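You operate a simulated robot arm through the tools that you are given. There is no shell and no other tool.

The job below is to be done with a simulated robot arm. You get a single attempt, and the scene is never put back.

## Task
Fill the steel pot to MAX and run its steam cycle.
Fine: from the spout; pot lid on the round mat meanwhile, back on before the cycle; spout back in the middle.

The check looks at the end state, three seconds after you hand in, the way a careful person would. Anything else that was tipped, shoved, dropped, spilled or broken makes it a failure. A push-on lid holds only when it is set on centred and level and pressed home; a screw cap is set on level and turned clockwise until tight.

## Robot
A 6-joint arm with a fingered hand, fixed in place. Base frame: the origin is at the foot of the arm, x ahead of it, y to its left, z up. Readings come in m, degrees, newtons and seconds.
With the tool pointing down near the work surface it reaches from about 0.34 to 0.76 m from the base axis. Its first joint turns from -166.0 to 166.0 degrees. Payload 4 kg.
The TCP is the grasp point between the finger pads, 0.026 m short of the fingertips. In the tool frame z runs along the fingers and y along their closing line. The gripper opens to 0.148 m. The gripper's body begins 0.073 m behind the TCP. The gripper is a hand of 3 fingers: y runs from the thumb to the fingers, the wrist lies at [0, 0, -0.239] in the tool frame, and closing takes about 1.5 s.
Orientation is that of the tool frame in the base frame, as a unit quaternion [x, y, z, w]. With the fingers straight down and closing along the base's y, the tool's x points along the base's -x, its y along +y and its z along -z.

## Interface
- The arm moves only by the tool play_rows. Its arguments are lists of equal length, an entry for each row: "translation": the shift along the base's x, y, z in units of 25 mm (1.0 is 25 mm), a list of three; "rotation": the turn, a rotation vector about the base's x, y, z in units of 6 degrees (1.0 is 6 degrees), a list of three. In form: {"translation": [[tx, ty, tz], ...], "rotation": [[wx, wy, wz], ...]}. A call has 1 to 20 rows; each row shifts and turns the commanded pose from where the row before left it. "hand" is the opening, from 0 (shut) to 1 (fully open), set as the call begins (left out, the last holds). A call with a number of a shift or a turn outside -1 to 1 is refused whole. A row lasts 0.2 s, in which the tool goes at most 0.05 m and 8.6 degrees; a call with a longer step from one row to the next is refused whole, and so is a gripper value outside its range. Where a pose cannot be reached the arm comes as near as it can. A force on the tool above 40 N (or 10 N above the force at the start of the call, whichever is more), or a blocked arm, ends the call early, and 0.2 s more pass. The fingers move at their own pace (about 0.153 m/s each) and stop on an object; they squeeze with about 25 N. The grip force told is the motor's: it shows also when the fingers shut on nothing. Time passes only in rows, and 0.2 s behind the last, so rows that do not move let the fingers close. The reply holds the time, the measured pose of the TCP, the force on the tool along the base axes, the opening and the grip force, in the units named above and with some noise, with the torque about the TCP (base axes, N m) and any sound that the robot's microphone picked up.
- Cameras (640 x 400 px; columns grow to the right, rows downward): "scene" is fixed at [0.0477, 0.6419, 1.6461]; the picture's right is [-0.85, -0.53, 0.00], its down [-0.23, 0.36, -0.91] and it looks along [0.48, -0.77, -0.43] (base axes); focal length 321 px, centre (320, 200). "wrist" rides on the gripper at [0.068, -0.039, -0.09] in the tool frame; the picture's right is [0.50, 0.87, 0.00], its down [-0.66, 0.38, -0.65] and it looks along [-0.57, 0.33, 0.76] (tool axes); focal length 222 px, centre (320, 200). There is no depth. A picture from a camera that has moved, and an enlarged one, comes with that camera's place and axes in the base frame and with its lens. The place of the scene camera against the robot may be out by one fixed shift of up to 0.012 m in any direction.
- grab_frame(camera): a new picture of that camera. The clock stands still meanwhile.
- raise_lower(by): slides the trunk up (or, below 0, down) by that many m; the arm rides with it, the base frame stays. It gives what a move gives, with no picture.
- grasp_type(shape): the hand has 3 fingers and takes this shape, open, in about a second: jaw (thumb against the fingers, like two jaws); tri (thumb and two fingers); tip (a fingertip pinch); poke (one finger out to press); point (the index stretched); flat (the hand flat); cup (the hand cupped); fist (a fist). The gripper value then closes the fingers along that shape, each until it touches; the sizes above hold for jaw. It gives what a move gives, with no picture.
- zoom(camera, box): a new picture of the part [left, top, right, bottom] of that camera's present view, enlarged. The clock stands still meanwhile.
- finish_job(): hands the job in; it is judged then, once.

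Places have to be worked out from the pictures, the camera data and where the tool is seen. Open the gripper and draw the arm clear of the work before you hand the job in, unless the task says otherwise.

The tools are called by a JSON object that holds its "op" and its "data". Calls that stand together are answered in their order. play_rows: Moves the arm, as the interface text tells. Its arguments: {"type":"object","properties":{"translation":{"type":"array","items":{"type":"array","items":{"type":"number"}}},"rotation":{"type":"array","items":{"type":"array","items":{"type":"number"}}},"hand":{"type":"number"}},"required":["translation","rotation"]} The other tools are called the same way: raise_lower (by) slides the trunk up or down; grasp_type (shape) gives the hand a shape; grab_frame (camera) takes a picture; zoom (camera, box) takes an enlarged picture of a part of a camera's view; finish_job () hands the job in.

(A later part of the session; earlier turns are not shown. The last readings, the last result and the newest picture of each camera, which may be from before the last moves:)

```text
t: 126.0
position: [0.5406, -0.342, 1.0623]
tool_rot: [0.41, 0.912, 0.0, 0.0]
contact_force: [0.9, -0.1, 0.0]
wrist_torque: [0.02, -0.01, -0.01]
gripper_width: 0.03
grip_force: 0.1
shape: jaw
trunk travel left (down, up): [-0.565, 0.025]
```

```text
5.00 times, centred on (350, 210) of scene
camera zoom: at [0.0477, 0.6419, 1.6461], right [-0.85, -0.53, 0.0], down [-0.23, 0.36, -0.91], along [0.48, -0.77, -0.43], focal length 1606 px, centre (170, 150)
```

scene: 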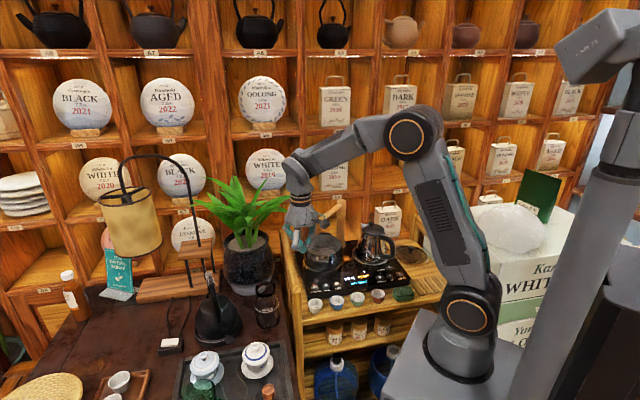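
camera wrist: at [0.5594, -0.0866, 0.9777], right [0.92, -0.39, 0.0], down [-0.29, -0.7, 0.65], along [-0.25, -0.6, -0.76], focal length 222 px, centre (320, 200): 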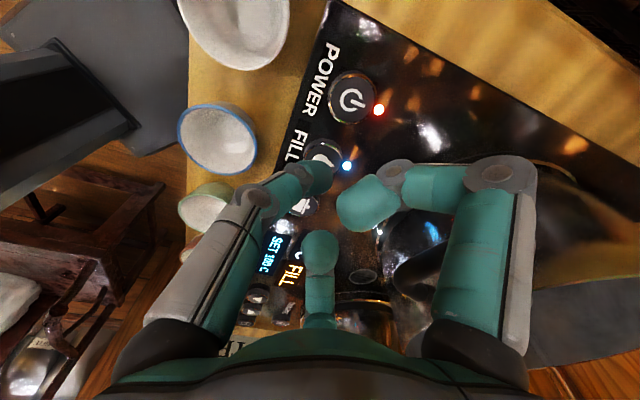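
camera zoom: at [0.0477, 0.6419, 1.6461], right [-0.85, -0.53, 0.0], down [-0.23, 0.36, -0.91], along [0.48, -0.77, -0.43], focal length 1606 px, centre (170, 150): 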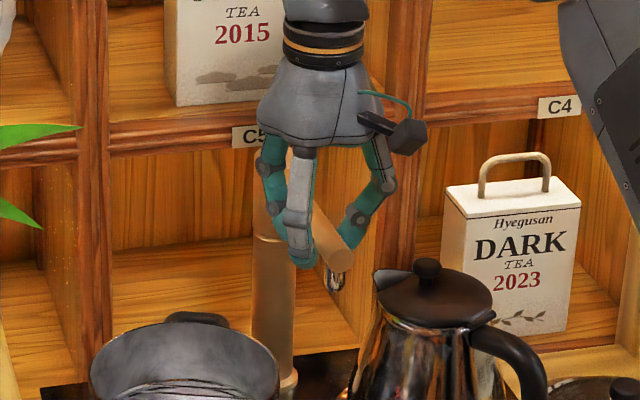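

The spout is about back. I release, rise, and compare with the original picture from the same viewpoint.

{"op": "play_rows", "data": {"translation": [[0, 0, 0], [0, 0, 0], [0, 0, 0.5], [-0.07, 0.03, 0.9], [-0.15, 0.08, 0.9], [-0.15, 0.07, 0.9], [-0.03, 0, 0.68], [0, 0, 0]], "rotation": [[0, 0, 0], [0, 0, 0], [0, 0, 0], [0, 0, 0.2], [0, 0, 0], [0, 0, 0], [0, 0, 0], [0, 0, 0]], "hand": 0.5}}

{"op": "zoom", "data": {"camera": "wrist", "box": [200, 70, 440, 230]}}

{"op": "zoom", "data": {"camera": "scene", "box": [300, 150, 420, 270]}}

```text
t: 127.8
position: [0.531, -0.3386, 1.1598]
tool_rot: [0.4, 0.916, 0.0, 0.0]
contact_force: [-0.1, -0.2, -1.4]
wrist_torque: [-0.01, -0.01, -0.04]
gripper_width: 0.0735
grip_force: 0.0
shape: jaw
trunk travel left (down, up): [-0.565, 0.025]
```

```text
2.50 times, centred on (320, 150) of wrist
camera zoom: at [0.4544, -0.315, 1.2505], right [0.3, 0.96, 0.0], down [0.72, -0.22, 0.65], along [0.63, -0.19, -0.76], focal length 555 px, centre (320, 325)
```

zoom: 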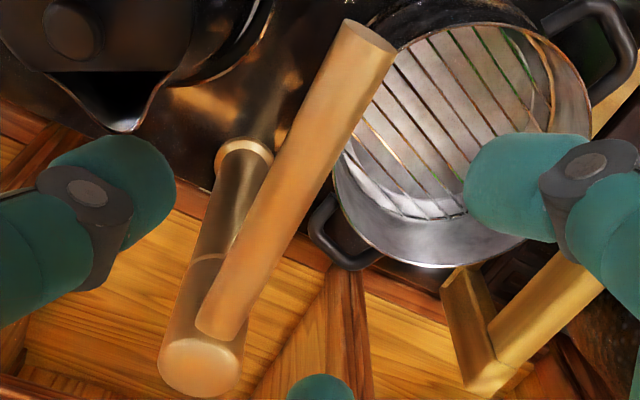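

```text
3.33 times, centred on (360, 210) of scene
camera zoom: at [0.0477, 0.6419, 1.6461], right [-0.85, -0.53, 0.0], down [-0.23, 0.36, -0.91], along [0.48, -0.77, -0.43], focal length 1071 px, centre (187, 167)
```

zoom: 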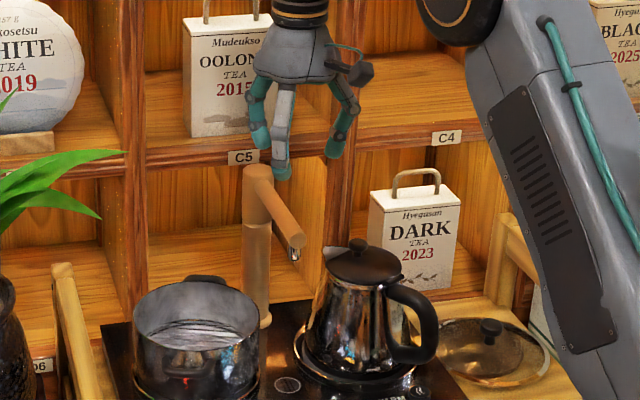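

The spout matches its original position within a degree. Now I retrace the path back to above the lid.

{"op": "play_rows", "data": {"translation": [[-0.79, -0.62, 0], [-0.79, -0.62, 0], [-0.79, -0.62, 0], [-0.79, -0.62, 0], [-0.72, -0.64, -0.32], [-0.72, -0.64, -0.32], [-0.72, -0.64, -0.32], [-0.72, -0.64, -0.32], [-0.72, -0.64, -0.32], [-0.14, -0.72, -0.62], [-0.14, -0.72, -0.62], [-0.14, -0.72, -0.62], [-0.14, -0.72, -0.62], [-0.14, -0.72, -0.62], [0, 0, 0]], "rotation": [[0, 0, -0.726], [0, 0, -0.726], [0, 0, -0.726], [0, 0, -0.726], [0, 0, -0.726], [0, 0, -0.726], [0, 0, -0.726], [0, 0, -0.726], [0, 0, -0.726], [0, 0, -0.726], [0, 0, -0.726], [0, 0, -0.726], [0, 0, -0.726], [0, 0, -0.726], [0, 0, 0]]}}

{"op": "zoom", "data": {"camera": "wrist", "box": [220, 0, 420, 150]}}

{"op": "zoom", "data": {"camera": "scene", "box": [370, 190, 450, 270]}}

```text
t: 131.0
position: [0.3449, -0.5695, 1.0426]
tool_rot: [0.811, 0.585, 0.001, 0.001]
contact_force: [0.1, -0.2, -0.5]
wrist_torque: [-0.02, 0.0, 0.0]
gripper_width: 0.0734
grip_force: 0.2
shape: jaw
trunk travel left (down, up): [-0.565, 0.025]
```

```text
2.67 times, centred on (320, 75) of wrist
camera zoom: at [0.3267, -0.4936, 1.1321], right [0.98, 0.2, 0.0], down [0.15, -0.74, 0.65], along [0.13, -0.64, -0.76], focal length 592 px, centre (320, 533)
```

zoom: 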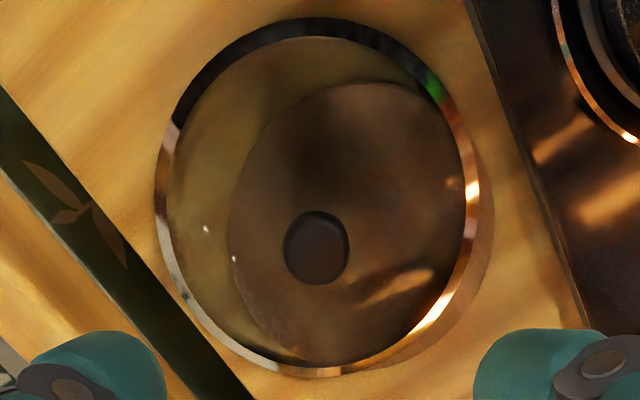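

```text
5.00 times, centred on (410, 230) of scene
camera zoom: at [0.0477, 0.6419, 1.6461], right [-0.85, -0.53, 0.0], down [-0.23, 0.36, -0.91], along [0.48, -0.77, -0.43], focal length 1606 px, centre (-130, 50)
```

zoom: 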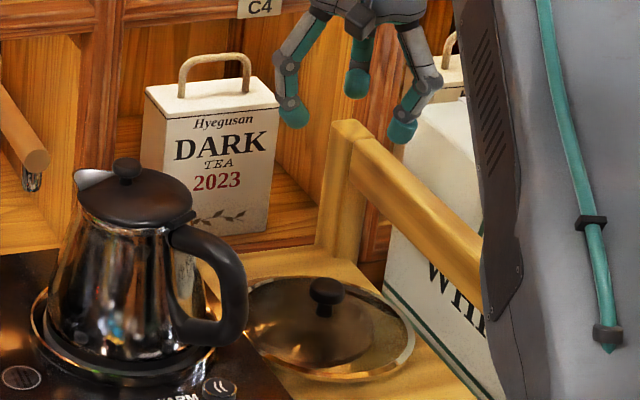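

The knob is within about 1.5 mm of the tool axis. I descend to the height at which I released it.

{"op": "play_rows", "data": {"translation": [[-0.05, 0, -0.9], [0, 0, -0.9], [0, 0, -0.9], [0, 0, -0.9], [0, 0, -0.9], [0, 0, -0.9], [0, 0, -0.9], [0, 0, -0.9], [0, 0, 0]], "rotation": [[0, 0, 0], [0, 0, 0], [0, 0, 0], [0, 0, 0], [0, 0, 0], [0, 0, 0], [0, 0, 0], [0, 0, 0], [0, 0, 0]]}}

{"op": "zoom", "data": {"camera": "wrist", "box": [200, 80, 440, 260]}}

{"op": "zoom", "data": {"camera": "scene", "box": [370, 210, 430, 270]}}

```text
t: 133.0
position: [0.3433, -0.5689, 0.8616]
tool_rot: [0.81, 0.586, 0.0, 0.0]
contact_force: [0.0, 0.4, -0.2]
wrist_torque: [0.03, -0.01, -0.01]
gripper_width: 0.0736
grip_force: 0.0
shape: jaw
trunk travel left (down, up): [-0.565, 0.025]
```

```text
2.22 times, centred on (320, 170) of wrist
camera zoom: at [0.3258, -0.4924, 0.9522], right [0.98, 0.2, 0.0], down [0.15, -0.74, 0.65], along [0.13, -0.64, -0.76], focal length 494 px, centre (320, 267)
```

zoom: 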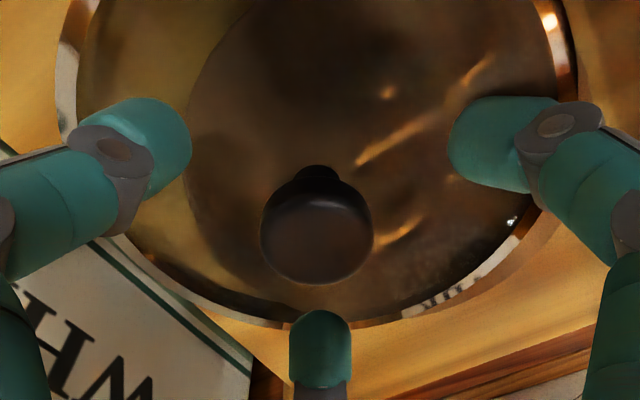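

```text
6.67 times, centred on (400, 240) of scene
camera zoom: at [0.0477, 0.6419, 1.6461], right [-0.85, -0.53, 0.0], down [-0.23, 0.36, -0.91], along [0.48, -0.77, -0.43], focal length 2141 px, centre (-213, -67)
```

zoom: 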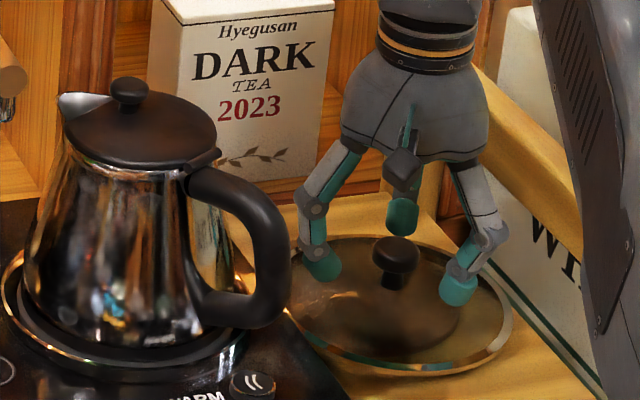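

Aligned. I lower the last 13 mm and close on the knob.

{"op": "play_rows", "data": {"translation": [[-0.03, 0, -0.27], [0, 0, -0.27], [0, 0, 0]], "rotation": [[0, 0, 0], [0, 0, 0], [0, 0, 0]]}}

{"op": "play_rows", "data": {"translation": [[0, 0, 0], [0, 0, 0], [0, 0, 0], [0, 0, 0], [0, 0, 0], [0, 0, 0], [0, 0, 0], [0, 0, 0]], "rotation": [[0, 0, 0], [0, 0, 0], [0, 0, 0], [0, 0, 0], [0, 0, 0], [0, 0, 0], [0, 0, 0], [0, 0, 0]], "hand": 0}}

{"op": "zoom", "data": {"camera": "scene", "box": [370, 210, 430, 270]}}

```text
t: 133.8
position: [0.3432, -0.5688, 0.8477]
tool_rot: [0.811, 0.585, 0.0, 0.001]
contact_force: [0.0, 0.0, -0.2]
wrist_torque: [0.0, 0.0, -0.02]
gripper_width: 0.0733
grip_force: 0.0
shape: jaw
trunk travel left (down, up): [-0.565, 0.025]
```

```text
t: 135.6
position: [0.343, -0.5691, 0.8485]
tool_rot: [0.811, 0.586, -0.001, 0.0]
contact_force: [-0.6, -0.6, 0.3]
wrist_torque: [-0.07, -0.14, 0.02]
gripper_width: 0.0191
grip_force: 25.6
shape: jaw
trunk travel left (down, up): [-0.565, 0.025]
```

```text
6.67 times, centred on (400, 240) of scene
camera zoom: at [0.0477, 0.6419, 1.6461], right [-0.85, -0.53, 0.0], down [-0.23, 0.36, -0.91], along [0.48, -0.77, -0.43], focal length 2141 px, centre (-213, -67)
```

zoom: 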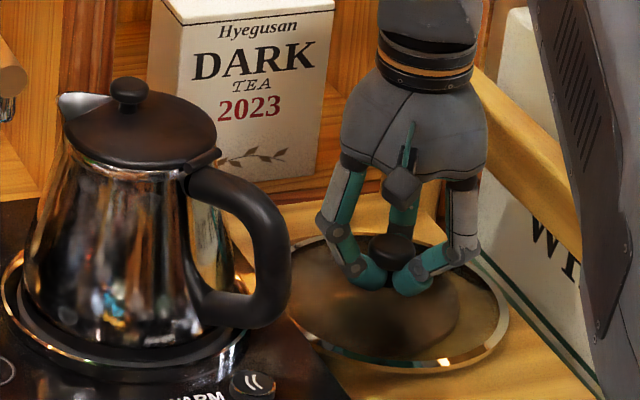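

Gripped again (19 mm, 25 N). I lift slowly at first, then up to z 1.10.

{"op": "play_rows", "data": {"translation": [[0, 0, 0.3], [0, 0, 0.5], [0, 0, 0.92], [0, 0, 0.92], [0, 0, 0.92], [0, 0, 0.92], [0, 0, 0.92], [0, 0, 0.92], [0, 0, 0.92], [0, 0, 0.92], [0, 0, 0.92], [0, 0, 0.92], [0, 0, 0]], "rotation": [[0, 0, 0], [0, 0, 0], [0, 0, 0], [0, 0, 0], [0, 0, 0], [0, 0, 0], [0, 0, 0], [0, 0, 0], [0, 0, 0], [0, 0, 0], [0, 0, 0], [0, 0, 0], [0, 0, 0]]}}

{"op": "zoom", "data": {"camera": "scene", "box": [350, 170, 450, 270]}}

{"op": "grab_frame", "data": {"camera": "wrist"}}

```text
t: 138.4
position: [0.3437, -0.569, 1.0995]
tool_rot: [0.811, 0.586, 0.0, 0.0]
contact_force: [-0.2, 0.8, -2.0]
wrist_torque: [-0.02, -0.03, 0.0]
gripper_width: 0.0165
grip_force: 25.3
shape: jaw
trunk travel left (down, up): [-0.565, 0.025]
```

```text
4.00 times, centred on (400, 220) of scene
camera zoom: at [0.0477, 0.6419, 1.6461], right [-0.85, -0.53, 0.0], down [-0.23, 0.36, -0.91], along [0.48, -0.77, -0.43], focal length 1285 px, centre (0, 120)
```

zoom: 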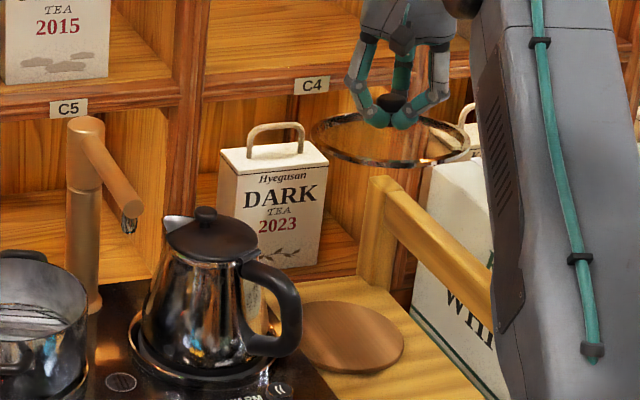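

```text
taken
camera wrist: at [0.3248, -0.493, 1.1898], right [0.98, 0.2, 0.0], down [0.15, -0.74, 0.65], along [0.13, -0.64, -0.76], focal length 222 px, centre (320, 200)
```

wrist: 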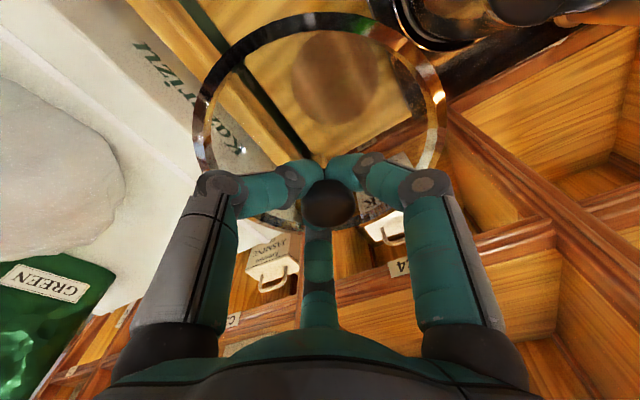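

The lid is lifted; I zoom in to check whether it hangs level.

{"op": "zoom", "data": {"camera": "scene", "box": [375, 175, 425, 215]}}

{"op": "zoom", "data": {"camera": "wrist", "box": [180, 0, 460, 240]}}

```text
10.00 times, centred on (400, 195) of scene
camera zoom: at [0.0477, 0.6419, 1.6461], right [-0.85, -0.53, 0.0], down [-0.23, 0.36, -0.91], along [0.48, -0.77, -0.43], focal length 3212 px, centre (-480, 250)
```

zoom: 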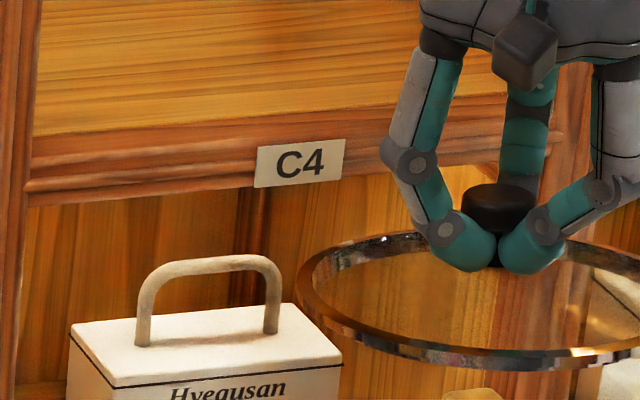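

```text
1.67 times, centred on (320, 120) of wrist
camera zoom: at [0.3248, -0.493, 1.1898], right [0.98, 0.2, 0.0], down [0.15, -0.74, 0.65], along [0.13, -0.64, -0.76], focal length 370 px, centre (320, 333)
```

zoom: 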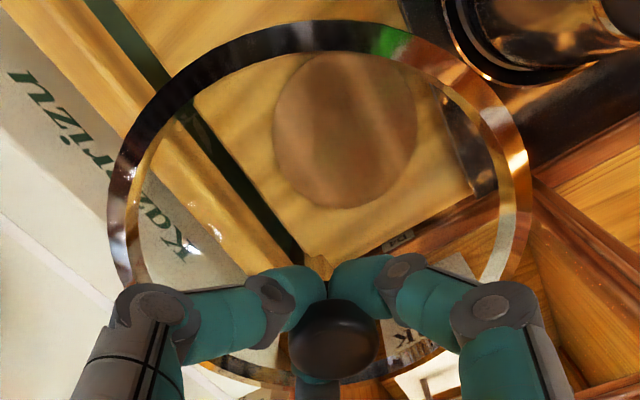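

I check the right part of the ring as well.

{"op": "zoom", "data": {"camera": "scene", "box": [395, 180, 435, 220]}}

```text
10.00 times, centred on (415, 200) of scene
camera zoom: at [0.0477, 0.6419, 1.6461], right [-0.85, -0.53, 0.0], down [-0.23, 0.36, -0.91], along [0.48, -0.77, -0.43], focal length 3212 px, centre (-630, 200)
```

zoom: 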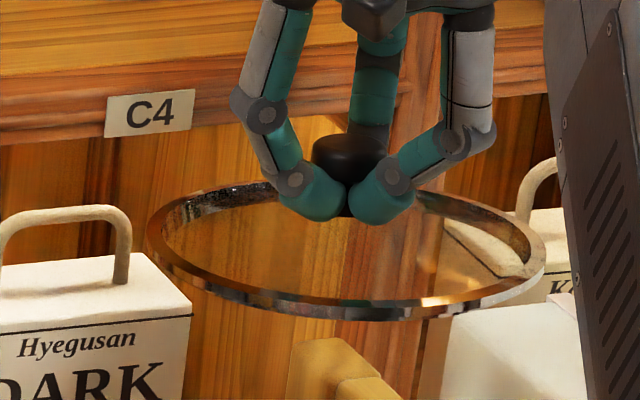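

The lid hangs level within a degree or two. I retrace the route: up and over the kettle, then over the front of the spout.

{"op": "play_rows", "data": {"translation": [[0.339, 0.929, 0.38], [0.339, 0.929, 0.38], [0.339, 0.929, 0.38], [0.339, 0.929, 0.38], [0.339, 0.929, 0.38], [0.339, 0.929, 0.38], [0.339, 0.929, 0.38], [0.339, 0.929, 0.38], [0.339, 0.929, 0.38], [0.714, 0.863, 0], [0.714, 0.863, 0], [0.714, 0.863, 0], [0.714, 0.863, 0], [0.714, 0.863, 0], [0.714, 0.863, 0], [0.714, 0.863, 0], [0, 0, 0]], "rotation": [[0, 0, 0], [0, 0, 0], [0, 0, 0], [0, 0, 0], [0, 0, 0], [0, 0, 0], [0, 0, 0], [0, 0, 0], [0, 0, 0], [0, 0, 0], [0, 0, 0], [0, 0, 0], [0, 0, 0], [0, 0, 0], [0, 0, 0], [0, 0, 0], [0, 0, 0]]}}

{"op": "zoom", "data": {"camera": "scene", "box": [290, 150, 410, 270]}}

```text
t: 142.0
position: [0.5443, -0.2088, 1.1836]
tool_rot: [0.81, 0.586, -0.001, 0.0]
contact_force: [-0.8, -0.2, -1.9]
wrist_torque: [-0.01, 0.01, -0.02]
gripper_width: 0.0165
grip_force: 25.4
shape: jaw
trunk travel left (down, up): [-0.565, 0.025]
```

```text
3.33 times, centred on (350, 210) of scene
camera zoom: at [0.0477, 0.6419, 1.6461], right [-0.85, -0.53, 0.0], down [-0.23, 0.36, -0.91], along [0.48, -0.77, -0.43], focal length 1071 px, centre (220, 167)
```

zoom: 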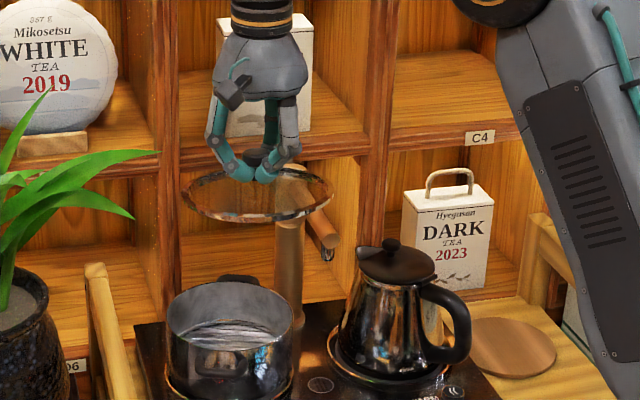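

The lid is level. I bring it over the pot at the position where I picked it up, 5 cm above seating.

{"op": "play_rows", "data": {"translation": [[0.357, -0.362, -0.9], [0.357, -0.362, -0.9], [0.357, -0.362, -0.9], [0.357, -0.362, -0.9], [0.41, -0.335, -0.6], [0.41, -0.335, -0.6], [0.41, -0.335, -0.6], [0.41, -0.335, -0.6], [0, 0, 0], [0, 0, 0]], "rotation": [[0, 0, 0], [0, 0, 0], [0, 0, 0], [0, 0, 0], [0, 0, 0], [0, 0, 0], [0, 0, 0], [0, 0, 0], [0, 0, 0], [0, 0, 0]]}}

{"op": "grab_frame", "data": {"camera": "wrist"}}

{"op": "zoom", "data": {"camera": "scene", "box": [300, 190, 370, 270]}}

```text
t: 144.2
position: [0.6197, -0.2793, 1.0342]
tool_rot: [0.81, 0.586, 0.0, 0.0]
contact_force: [-0.5, 0.3, -1.2]
wrist_torque: [0.0, 0.0, 0.01]
gripper_width: 0.0165
grip_force: 24.8
shape: jaw
trunk travel left (down, up): [-0.565, 0.025]
```

```text
taken
camera wrist: at [0.602, -0.2029, 1.1246], right [0.98, 0.2, 0.0], down [0.15, -0.74, 0.65], along [0.13, -0.64, -0.76], focal length 222 px, centre (320, 200)
```

wrist: 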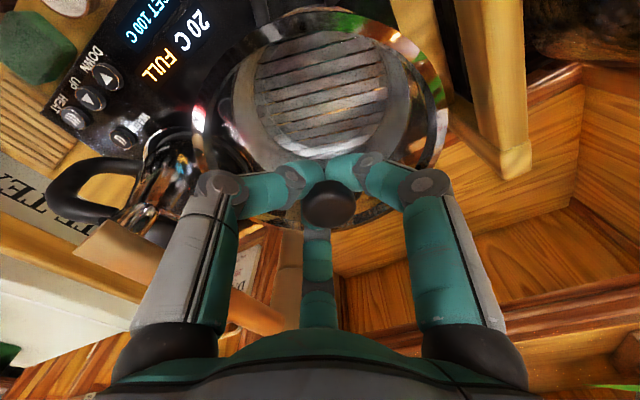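

```text
5.00 times, centred on (335, 230) of scene
camera zoom: at [0.0477, 0.6419, 1.6461], right [-0.85, -0.53, 0.0], down [-0.23, 0.36, -0.91], along [0.48, -0.77, -0.43], focal length 1606 px, centre (245, 50)
```

zoom: 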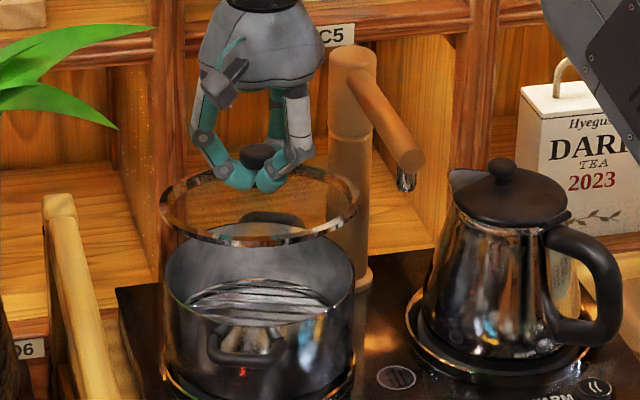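

Well aligned. I descend to just above the rim, then creep until it seats.

{"op": "play_rows", "data": {"translation": [[0.05, 0.03, -0.5], [0, 0, -0.5], [0, 0, -0.5], [0, 0, -0.4], [0, 0, 0]], "rotation": [[0, 0, 0], [0, 0, 0], [0, 0, 0], [0, 0, 0], [0, 0, 0]]}}

{"op": "zoom", "data": {"camera": "scene", "box": [305, 215, 355, 265]}}

{"op": "play_rows", "data": {"translation": [[0, 0, -0.1], [0, 0, -0.1], [0, 0, 0]], "rotation": [[0, 0, 0], [0, 0, 0], [0, 0, 0]]}}

```text
t: 145.4
position: [0.6207, -0.2776, 0.9852]
tool_rot: [0.811, 0.586, 0.0, 0.0]
contact_force: [-0.2, 0.4, -1.1]
wrist_torque: [-0.06, -0.01, -0.01]
gripper_width: 0.0166
grip_force: 24.8
shape: jaw
trunk travel left (down, up): [-0.565, 0.025]
```

```text
8.00 times, centred on (330, 240) of scene
camera zoom: at [0.0477, 0.6419, 1.6461], right [-0.85, -0.53, 0.0], down [-0.23, 0.36, -0.91], along [0.48, -0.77, -0.43], focal length 2570 px, centre (240, -120)
```

zoom: 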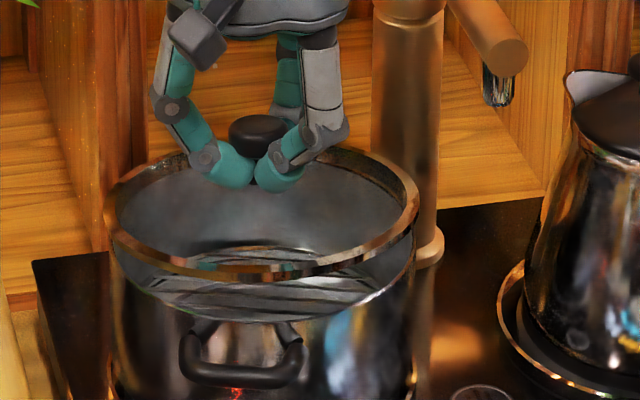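

```text
t: 146.2
position: [0.6218, -0.2796, 0.9813]
tool_rot: [0.811, 0.585, 0.0, 0.0]
contact_force: [-1.1, 0.5, -0.7]
wrist_torque: [-0.04, -0.05, 0.01]
gripper_width: 0.0162
grip_force: 24.9
shape: jaw
trunk travel left (down, up): [-0.565, 0.025]
```

About 2 cm still to go by eye; centring looks right. I continue creeping.

{"op": "play_rows", "data": {"translation": [[0, 0, -0.15], [0, 0, -0.15], [0, 0, 0]], "rotation": [[0, 0, 0], [0, 0, 0], [0, 0, 0]]}}

{"op": "play_rows", "data": {"translation": [[0, 0, -0.1], [0, 0, 0]], "rotation": [[0, 0, 0], [0, 0, 0]]}}

{"op": "zoom", "data": {"camera": "scene", "box": [305, 215, 355, 265]}}

```text
t: 147.0
position: [0.6206, -0.2783, 0.9742]
tool_rot: [0.811, 0.586, 0.0, 0.001]
contact_force: [-1.7, 0.5, 4.4]
wrist_torque: [-0.28, -0.19, -0.05]
gripper_width: 0.0165
grip_force: 25.0
shape: jaw
trunk travel left (down, up): [-0.565, 0.025]
```

```text
t: 147.6
position: [0.6199, -0.2788, 0.9711]
tool_rot: [0.811, 0.586, 0.001, 0.001]
contact_force: [-2.0, 1.0, 7.0]
wrist_torque: [-0.36, -0.29, -0.09]
gripper_width: 0.0165
grip_force: 24.9
shape: jaw
trunk travel left (down, up): [-0.565, 0.025]
```

```text
8.00 times, centred on (330, 240) of scene
camera zoom: at [0.0477, 0.6419, 1.6461], right [-0.85, -0.53, 0.0], down [-0.23, 0.36, -0.91], along [0.48, -0.77, -0.43], focal length 2570 px, centre (240, -120)
```

zoom: 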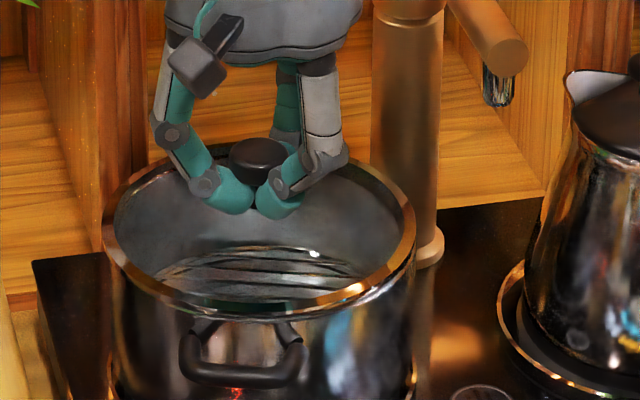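

The lid touches at the back edge first (7 N), at the original seating height. I release so it settles level.

{"op": "play_rows", "data": {"translation": [[0, 0, 0], [0, 0, 0], [0, 0, 0], [0, 0, 0], [0, 0, 0]], "rotation": [[0, 0, 0], [0, 0, 0], [0, 0, 0], [0, 0, 0], [0, 0, 0]], "hand": 0.5}}

{"op": "zoom", "data": {"camera": "scene", "box": [305, 215, 355, 265]}}

{"op": "zoom", "data": {"camera": "wrist", "box": [220, 100, 420, 250]}}

```text
t: 148.8
position: [0.6212, -0.2774, 0.9719]
tool_rot: [0.811, 0.585, 0.001, 0.001]
contact_force: [0.2, 3.7, 9.7]
wrist_torque: [-0.23, -0.1, 0.04]
gripper_width: 0.0699
grip_force: 0.2
shape: jaw
trunk travel left (down, up): [-0.565, 0.025]
```

```text
8.00 times, centred on (330, 240) of scene
camera zoom: at [0.0477, 0.6419, 1.6461], right [-0.85, -0.53, 0.0], down [-0.23, 0.36, -0.91], along [0.48, -0.77, -0.43], focal length 2570 px, centre (240, -120)
```

zoom: 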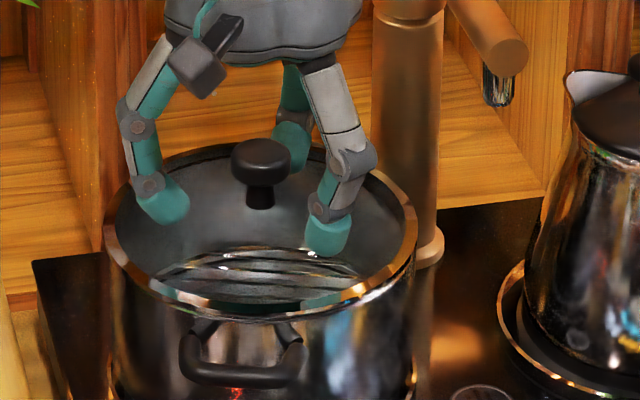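

```text
2.67 times, centred on (320, 175) of wrist
camera zoom: at [0.6028, -0.2017, 1.0625], right [0.98, 0.2, 0.0], down [0.15, -0.74, 0.65], along [0.13, -0.64, -0.76], focal length 592 px, centre (320, 267)
```

zoom: 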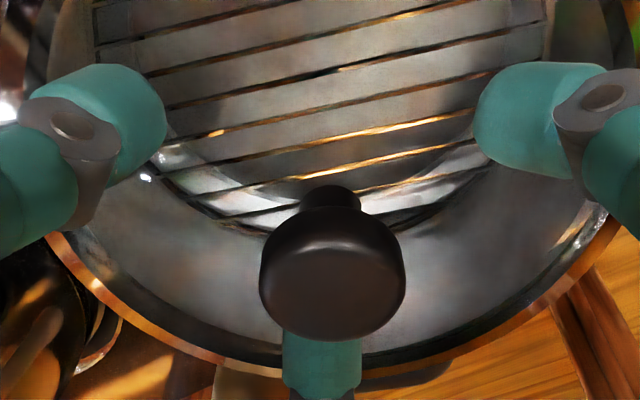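

The fingertips rest on the glass slightly. I rise clear and inspect the lid's seating.

{"op": "play_rows", "data": {"translation": [[0, 0, 0.3], [0, 0, 0.5], [0, 0, 0.8], [0, 0, 0.8], [0, 0, 0.8], [0, 0, 0.8], [0, 0, 0]], "rotation": [[0, 0, 0], [0, 0, 0], [0, 0, 0], [0, 0, 0], [0, 0, 0], [0, 0, 0], [0, 0, 0]]}}

{"op": "zoom", "data": {"camera": "wrist", "box": [220, 50, 420, 200]}}

{"op": "zoom", "data": {"camera": "scene", "box": [300, 220, 350, 270]}}

```text
t: 150.4
position: [0.6217, -0.2784, 1.0726]
tool_rot: [0.81, 0.586, 0.001, 0.001]
contact_force: [-1.3, 0.4, 0.1]
wrist_torque: [0.01, -0.01, 0.0]
gripper_width: 0.0734
grip_force: 0.1
shape: jaw
trunk travel left (down, up): [-0.565, 0.025]
heard: snap
```

```text
2.67 times, centred on (320, 125) of wrist
camera zoom: at [0.6037, -0.2025, 1.1621], right [0.98, 0.2, 0.0], down [0.15, -0.74, 0.65], along [0.13, -0.64, -0.76], focal length 592 px, centre (320, 400)
```

zoom: 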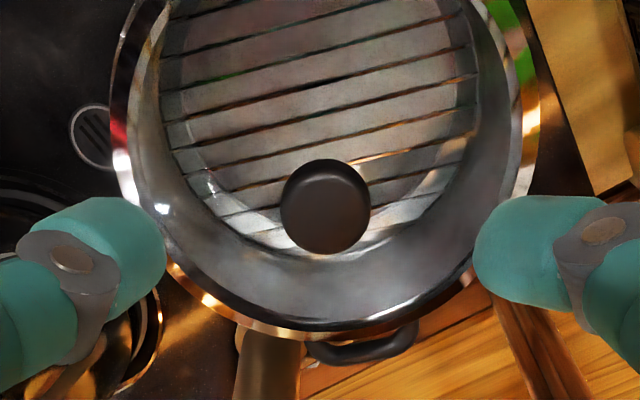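

```text
8.00 times, centred on (325, 245) of scene
camera zoom: at [0.0477, 0.6419, 1.6461], right [-0.85, -0.53, 0.0], down [-0.23, 0.36, -0.91], along [0.48, -0.77, -0.43], focal length 2570 px, centre (280, -160)
```

zoom: 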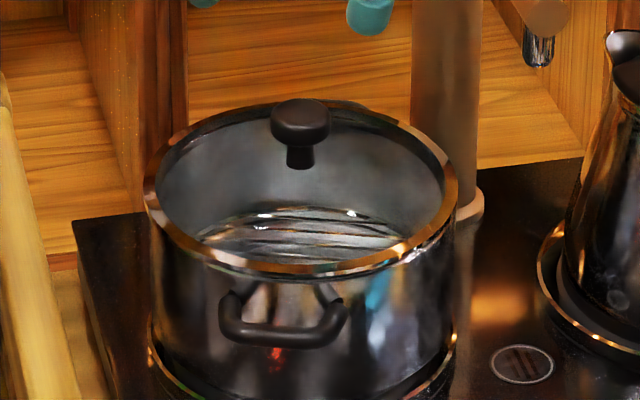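

A snap was heard, probably the lid settling. I zoom closely at the rim to judge seating and centring.

{"op": "zoom", "data": {"camera": "scene", "box": [300, 230, 325, 255]}}

{"op": "zoom", "data": {"camera": "scene", "box": [320, 230, 345, 255]}}

{"op": "zoom", "data": {"camera": "wrist", "box": [250, 20, 410, 190]}}

```text
16.00 times, centred on (312, 242) of scene
camera zoom: at [0.0477, 0.6419, 1.6461], right [-0.85, -0.53, 0.0], down [-0.23, 0.36, -0.91], along [0.48, -0.77, -0.43], focal length 5139 px, centre (440, -480)
```

zoom: 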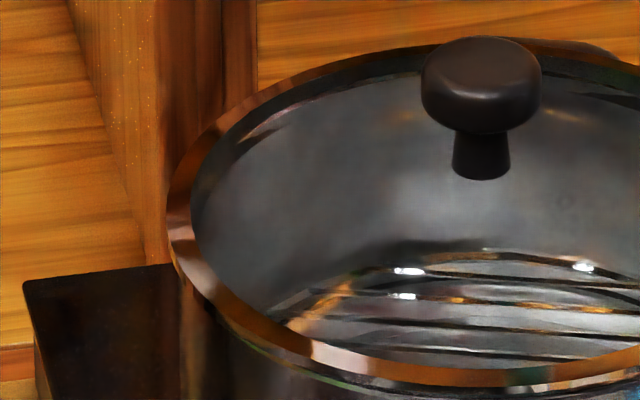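

```text
16.00 times, centred on (332, 242) of scene
camera zoom: at [0.0477, 0.6419, 1.6461], right [-0.85, -0.53, 0.0], down [-0.23, 0.36, -0.91], along [0.48, -0.77, -0.43], focal length 5139 px, centre (120, -480)
```

zoom: 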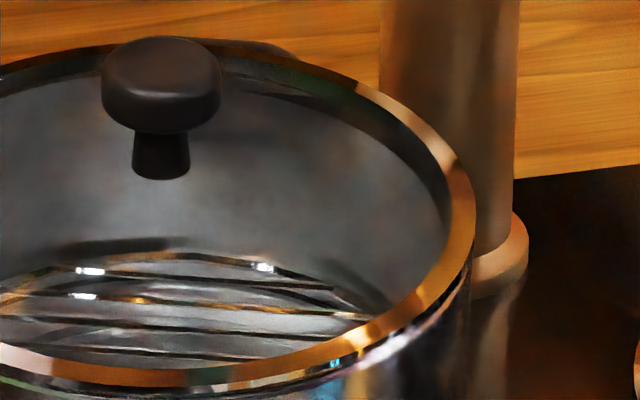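

```text
2.35 times, centred on (330, 105) of wrist
camera zoom: at [0.6037, -0.2025, 1.1621], right [0.98, 0.2, 0.0], down [0.15, -0.74, 0.65], along [0.13, -0.64, -0.76], focal length 523 px, centre (296, 424)
```

zoom: 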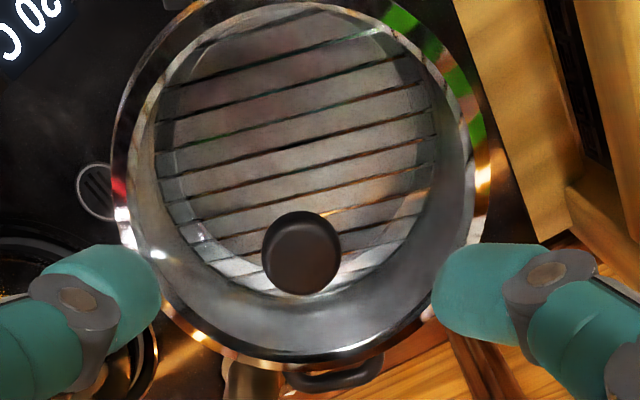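

The lid looks evenly seated. To make sure it is pressed home, I close the fingers and press lightly on the knob's top.

{"op": "play_rows", "data": {"translation": [[0.05, 0, 0], [0, 0, 0], [0, 0, 0], [0, 0, 0], [0, 0, -0.6], [0, 0, -0.6], [0, 0, -0.6], [0, 0, -0.6], [0, 0, 0]], "rotation": [[0, 0, 0], [0, 0, 0], [0, 0, 0], [0, 0, 0], [0, 0, 0], [0, 0, 0], [0, 0, 0], [0, 0, 0], [0, 0, 0]], "hand": 0}}

{"op": "zoom", "data": {"camera": "wrist", "box": [220, 80, 420, 230]}}

{"op": "zoom", "data": {"camera": "scene", "box": [300, 210, 350, 260]}}

```text
t: 152.4
position: [0.6219, -0.279, 1.012]
tool_rot: [0.811, 0.586, 0.0, -0.001]
contact_force: [0.0, -0.2, 0.1]
wrist_torque: [0.0, 0.02, -0.02]
gripper_width: 0.0
grip_force: 25.1
shape: jaw
trunk travel left (down, up): [-0.565, 0.025]
```

```text
2.67 times, centred on (320, 155) of wrist
camera zoom: at [0.605, -0.2022, 1.1023], right [0.98, 0.2, 0.0], down [0.15, -0.74, 0.65], along [0.13, -0.64, -0.76], focal length 592 px, centre (320, 320)
```

zoom: 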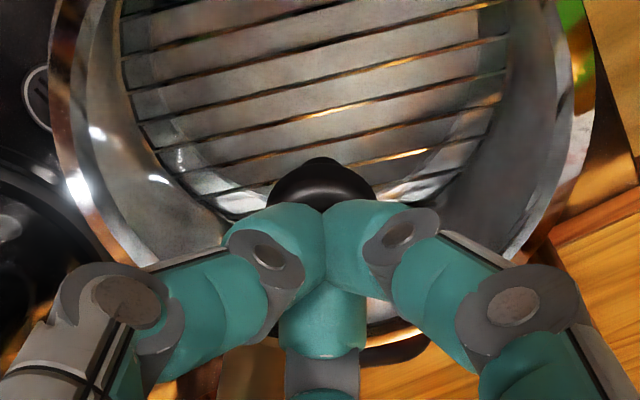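

```text
8.00 times, centred on (325, 235) of scene
camera zoom: at [0.0477, 0.6419, 1.6461], right [-0.85, -0.53, 0.0], down [-0.23, 0.36, -0.91], along [0.48, -0.77, -0.43], focal length 2570 px, centre (280, -80)
```

zoom: 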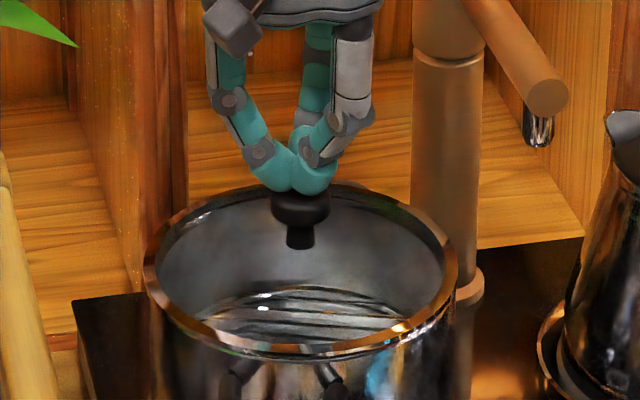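

The closed tips are right above the knob. I creep down until a moderate press.

{"op": "play_rows", "data": {"translation": [[0, 0, -0.15], [0, 0, -0.15], [0, 0, -0.15], [0, 0, 0]], "rotation": [[0, 0, 0], [0, 0, 0], [0, 0, 0], [0, 0, 0]]}}

{"op": "play_rows", "data": {"translation": [[0, 0, -0.12], [0, 0, -0.12], [0, 0, 0]], "rotation": [[0, 0, 0], [0, 0, 0], [0, 0, 0]]}}

```text
t: 153.4
position: [0.6237, -0.2786, 1.0069]
tool_rot: [0.811, 0.585, 0.003, 0.004]
contact_force: [-3.8, 0.5, 14.4]
wrist_torque: [0.03, 0.15, 0.0]
gripper_width: 0.0
grip_force: 24.7
shape: jaw
trunk travel left (down, up): [-0.565, 0.025]
stopped in row 4: the force on the tool passed its limit at 42 N (the readings are from after the stop); the commanded pose is now the measured one
```

```text
t: 153.9
position: [0.6259, -0.2795, 1.0068]
tool_rot: [0.81, 0.586, 0.005, 0.009]
contact_force: [-4.9, 1.5, 17.2]
wrist_torque: [0.07, 0.18, -0.01]
gripper_width: 0.0
grip_force: 24.9
shape: jaw
trunk travel left (down, up): [-0.565, 0.025]
stopped in row 2: the force on the tool passed its limit at 44 N (the readings are from after the stop); the commanded pose is now the measured one
```

It was pressed with over 40 N without moving further, so it is home. I raise the hand and inspect.

{"op": "play_rows", "data": {"translation": [[0, 0, 0.3], [-0.15, 0.02, 0.8], [0, 0, 0.8], [0, 0, 0.8], [0, 0, 0.8], [0, 0, 0]], "rotation": [[0, 0, 0], [0, 0, 0], [0, 0, 0], [0, 0, 0], [0, 0, 0], [0, 0, 0]]}}

{"op": "zoom", "data": {"camera": "scene", "box": [300, 220, 350, 270]}}

{"op": "zoom", "data": {"camera": "wrist", "box": [220, 50, 420, 200]}}

```text
t: 155.3
position: [0.622, -0.2786, 1.0906]
tool_rot: [0.81, 0.586, 0.005, 0.008]
contact_force: [-0.5, -1.2, 0.4]
wrist_torque: [-0.01, -0.01, -0.02]
gripper_width: 0.0001
grip_force: 24.8
shape: jaw
trunk travel left (down, up): [-0.565, 0.025]
```

```text
8.00 times, centred on (325, 245) of scene
camera zoom: at [0.0477, 0.6419, 1.6461], right [-0.85, -0.53, 0.0], down [-0.23, 0.36, -0.91], along [0.48, -0.77, -0.43], focal length 2570 px, centre (280, -160)
```

zoom: 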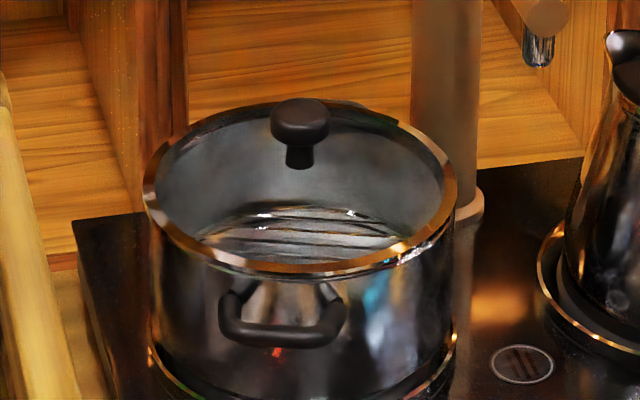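

```text
2.67 times, centred on (320, 125) of wrist
camera zoom: at [0.6031, -0.2023, 1.1806], right [0.98, 0.2, 0.01], down [0.14, -0.74, 0.66], along [0.14, -0.65, -0.75], focal length 592 px, centre (320, 400)
```

zoom: 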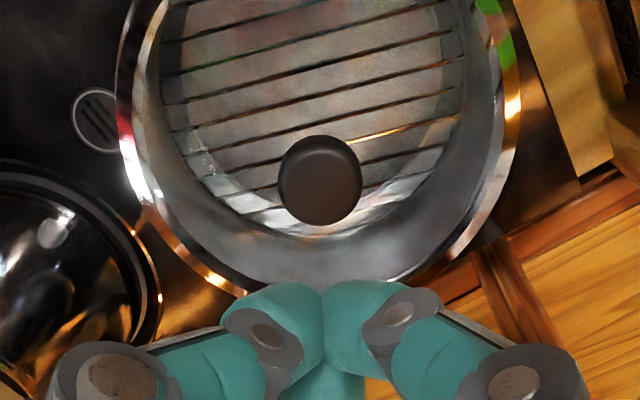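

To verify the seating against the original, I return to exactly the earlier viewpoint (1.098 m above, level) and compare the same picture.

{"op": "play_rows", "data": {"translation": [[-0.076, 0.008, 0.288], [0, 0, 0], [0, 0, 0], [0, 0, 0], [0, 0, 0]], "rotation": [[0.068, 0.167, 0.03], [0, 0, 0], [0, 0, 0], [0, 0, 0], [0, 0, 0]], "hand": 0.5}}

{"op": "zoom", "data": {"camera": "wrist", "box": [220, 70, 420, 220]}}

{"op": "zoom", "data": {"camera": "scene", "box": [290, 170, 410, 280]}}

```text
t: 156.5
position: [0.6209, -0.2791, 1.0993]
tool_rot: [0.809, 0.587, -0.001, 0.0]
contact_force: [0.6, -0.4, -0.1]
wrist_torque: [0.05, 0.0, -0.03]
gripper_width: 0.0736
grip_force: 0.0
shape: jaw
trunk travel left (down, up): [-0.565, 0.025]
```

```text
2.67 times, centred on (320, 145) of wrist
camera zoom: at [0.6026, -0.203, 1.1885], right [0.98, 0.21, 0.0], down [0.16, -0.74, 0.65], along [0.13, -0.64, -0.76], focal length 592 px, centre (320, 347)
```

zoom: 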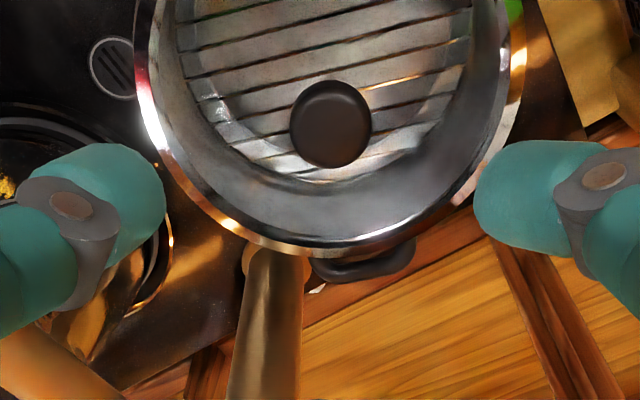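

```text
3.64 times, centred on (350, 225) of scene
camera zoom: at [0.0477, 0.6419, 1.6461], right [-0.85, -0.53, 0.0], down [-0.23, 0.36, -0.91], along [0.48, -0.77, -0.43], focal length 1168 px, centre (211, 109)
```

zoom: 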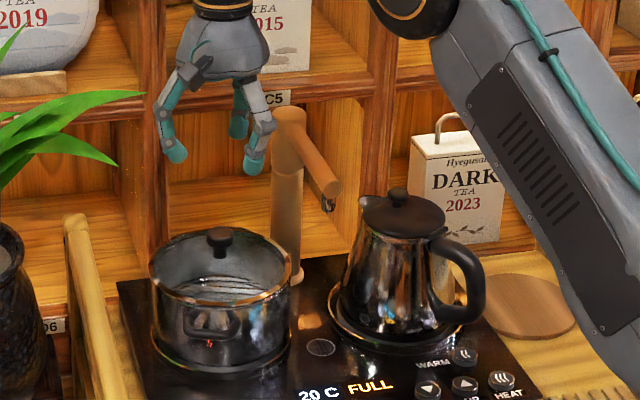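

The lid seems shifted about 4 mm sideways compared with the original view. I take the full frame for a complete comparison.

{"op": "grab_frame", "data": {"camera": "wrist"}}

{"op": "zoom", "data": {"camera": "wrist", "box": [230, 0, 410, 180]}}

```text
taken
camera wrist: at [0.6026, -0.203, 1.1885], right [0.98, 0.21, 0.0], down [0.16, -0.74, 0.65], along [0.13, -0.64, -0.76], focal length 222 px, centre (320, 200)
```

wrist: 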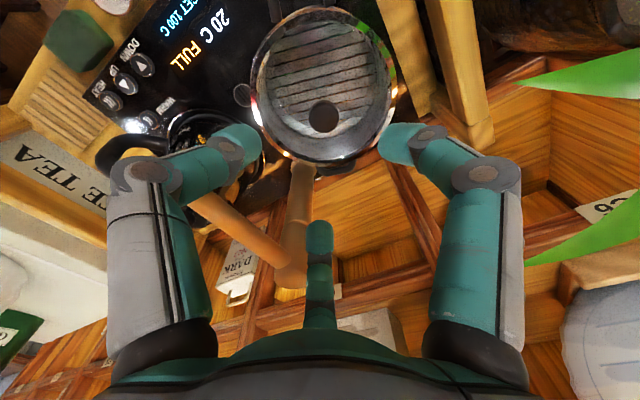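

```text
2.22 times, centred on (320, 90) of wrist
camera zoom: at [0.6026, -0.203, 1.1885], right [0.98, 0.21, 0.0], down [0.16, -0.74, 0.65], along [0.13, -0.64, -0.76], focal length 494 px, centre (320, 444)
```

zoom: 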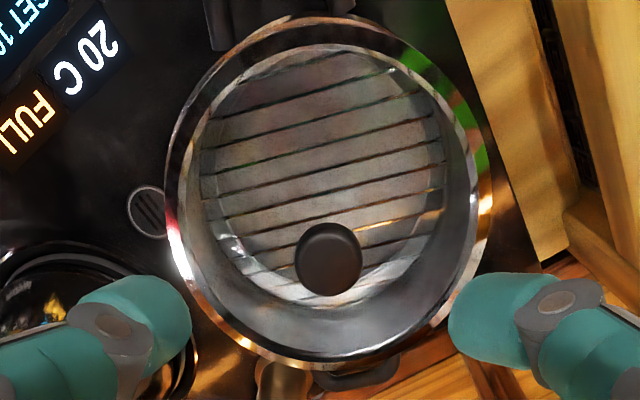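

I compare with the fixed scene camera using exactly the same zoom box as before the lid was lifted.

{"op": "zoom", "data": {"camera": "scene", "box": [310, 205, 370, 255]}}

{"op": "zoom", "data": {"camera": "scene", "box": [300, 190, 390, 280]}}

```text
8.00 times, centred on (340, 230) of scene
camera zoom: at [0.0477, 0.6419, 1.6461], right [-0.85, -0.53, 0.0], down [-0.23, 0.36, -0.91], along [0.48, -0.77, -0.43], focal length 2570 px, centre (160, -40)
```

zoom: 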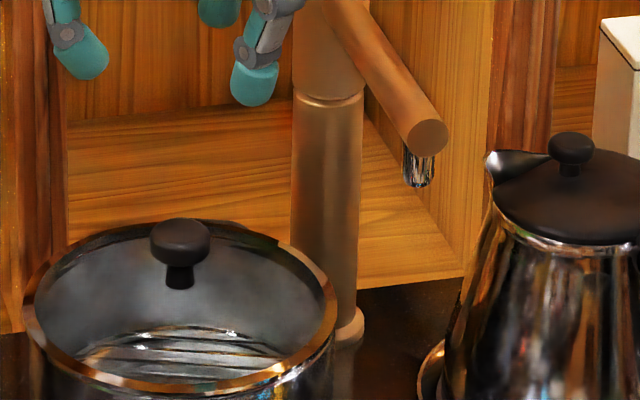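

```text
4.44 times, centred on (345, 235) of scene
camera zoom: at [0.0477, 0.6419, 1.6461], right [-0.85, -0.53, 0.0], down [-0.23, 0.36, -0.91], along [0.48, -0.77, -0.43], focal length 1428 px, centre (209, 44)
```

zoom: 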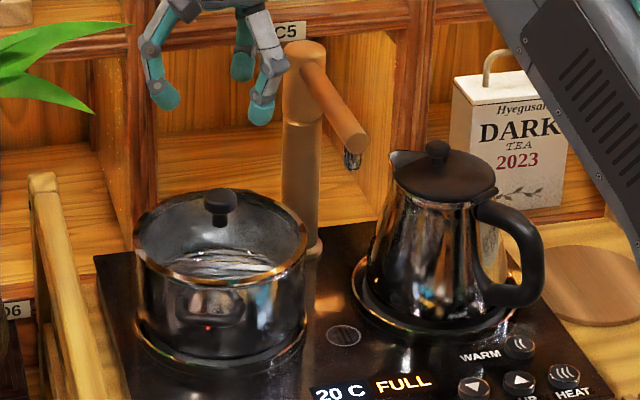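

By the fixed camera the lid sits within about 2 mm of its original place and level. I now move above the POT button, form the poke finger, and take a low side view of the rim on the way down.

{"op": "play_rows", "data": {"translation": [[-0.956, 0.712, 0], [-0.956, 0.712, 0], [-0.956, 0.712, 0], [-0.956, 0.712, 0], [-0.956, 0.712, 0], [0, 0, 0]], "rotation": [[0, 0, -0.3], [0, 0, -0.3], [0, 0, -0.3], [0, 0, -0.3], [0, 0, -0.3], [0, 0, 0]]}}

{"op": "grasp_type", "data": {"shape": "poke"}}

{"op": "play_rows", "data": {"translation": [[0, 0, -0.9], [0, 0, -0.9], [0, 0, -0.9], [0, 0, -0.9], [0, 0, -0.9], [0, 0, 0]], "rotation": [[0, 0, 0], [0, 0, 0], [0, 0, 0], [0, 0, 0], [0, 0, 0], [0, 0, 0]]}}

{"op": "grab_frame", "data": {"camera": "wrist"}}

```text
t: 157.9
position: [0.5006, -0.1903, 1.0979]
tool_rot: [0.853, 0.522, -0.001, 0.0]
contact_force: [-1.0, 0.6, 0.2]
wrist_torque: [-0.02, 0.0, 0.0]
gripper_width: 0.0737
grip_force: 0.0
shape: jaw
trunk travel left (down, up): [-0.565, 0.025]
```

```text
t: 158.8
position: [0.5003, -0.1899, 1.098]
tool_rot: [0.853, 0.522, -0.001, -0.001]
contact_force: [1.0, -0.9, 0.2]
wrist_torque: [0.01, 0.0, -0.01]
gripper_width: 0.0001
grip_force: 0.0
shape: poke
trunk travel left (down, up): [-0.565, 0.025]
```

```text
t: 160.2
position: [0.4994, -0.1906, 0.9853]
tool_rot: [0.853, 0.522, -0.001, 0.0]
contact_force: [0.6, 0.1, 0.4]
wrist_torque: [0.0, -0.01, -0.01]
gripper_width: 0.0
grip_force: 0.0
shape: poke
trunk travel left (down, up): [-0.565, 0.025]
```

```text
taken
camera wrist: at [0.4948, -0.1134, 1.0758], right [1.0, 0.05, 0.0], down [0.04, -0.76, 0.65], along [0.03, -0.65, -0.76], focal length 222 px, centre (320, 200)
```

wrist: 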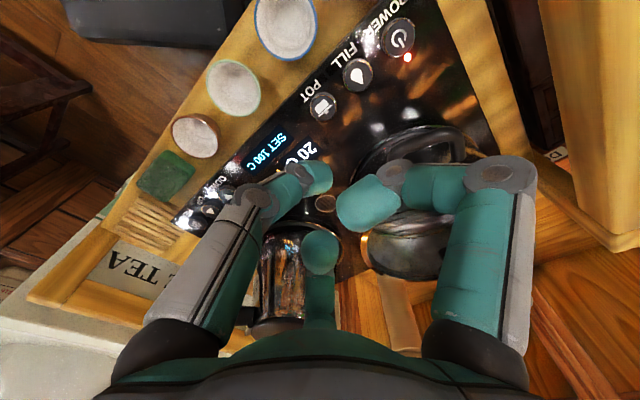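

The fingers hide the rim here. I rotate so the pot comes into the free left side of the picture.

{"op": "play_rows", "data": {"translation": [[0, 0, 0], [0, 0, 0], [0, 0, 0], [0, 0, 0], [0, 0, 0], [0, 0, 0], [0, 0, 0], [0, 0, 0], [0, 0, 0], [0, 0, 0], [0, 0, 0], [0, 0, 0], [0, 0, 0], [0, 0, 0]], "rotation": [[0, 0, 1], [0, 0, 1], [0, 0, 1], [0, 0, 1], [0, 0, 1], [0, 0, 1], [0, 0, 1], [0, 0, 1], [0, 0, 1], [0, 0, 1], [0, 0, 1], [0, 0, 1], [0, 0, 1], [0, 0, 0]]}}

{"op": "grab_frame", "data": {"camera": "wrist"}}

```text
t: 163.2
position: [0.5007, -0.1913, 0.9857]
tool_rot: [0.333, 0.943, -0.001, 0.001]
contact_force: [0.1, 0.2, -0.1]
wrist_torque: [0.01, 0.01, -0.02]
gripper_width: 0.0
grip_force: 0.1
shape: poke
trunk travel left (down, up): [-0.565, 0.025]
```

```text
taken
camera wrist: at [0.4218, -0.178, 1.0764], right [0.16, 0.99, 0.0], down [0.75, -0.12, 0.65], along [0.65, -0.1, -0.76], focal length 222 px, centre (320, 200)
```

wrist: 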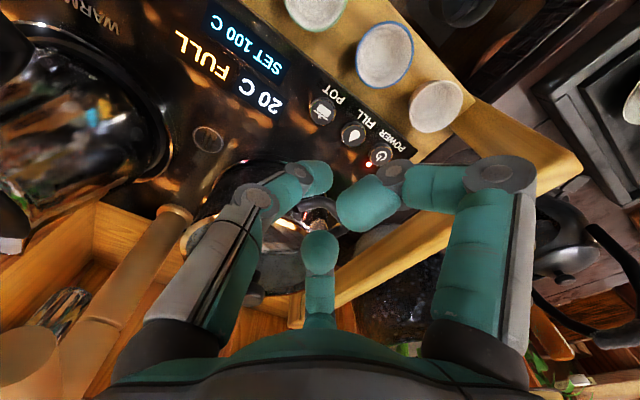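

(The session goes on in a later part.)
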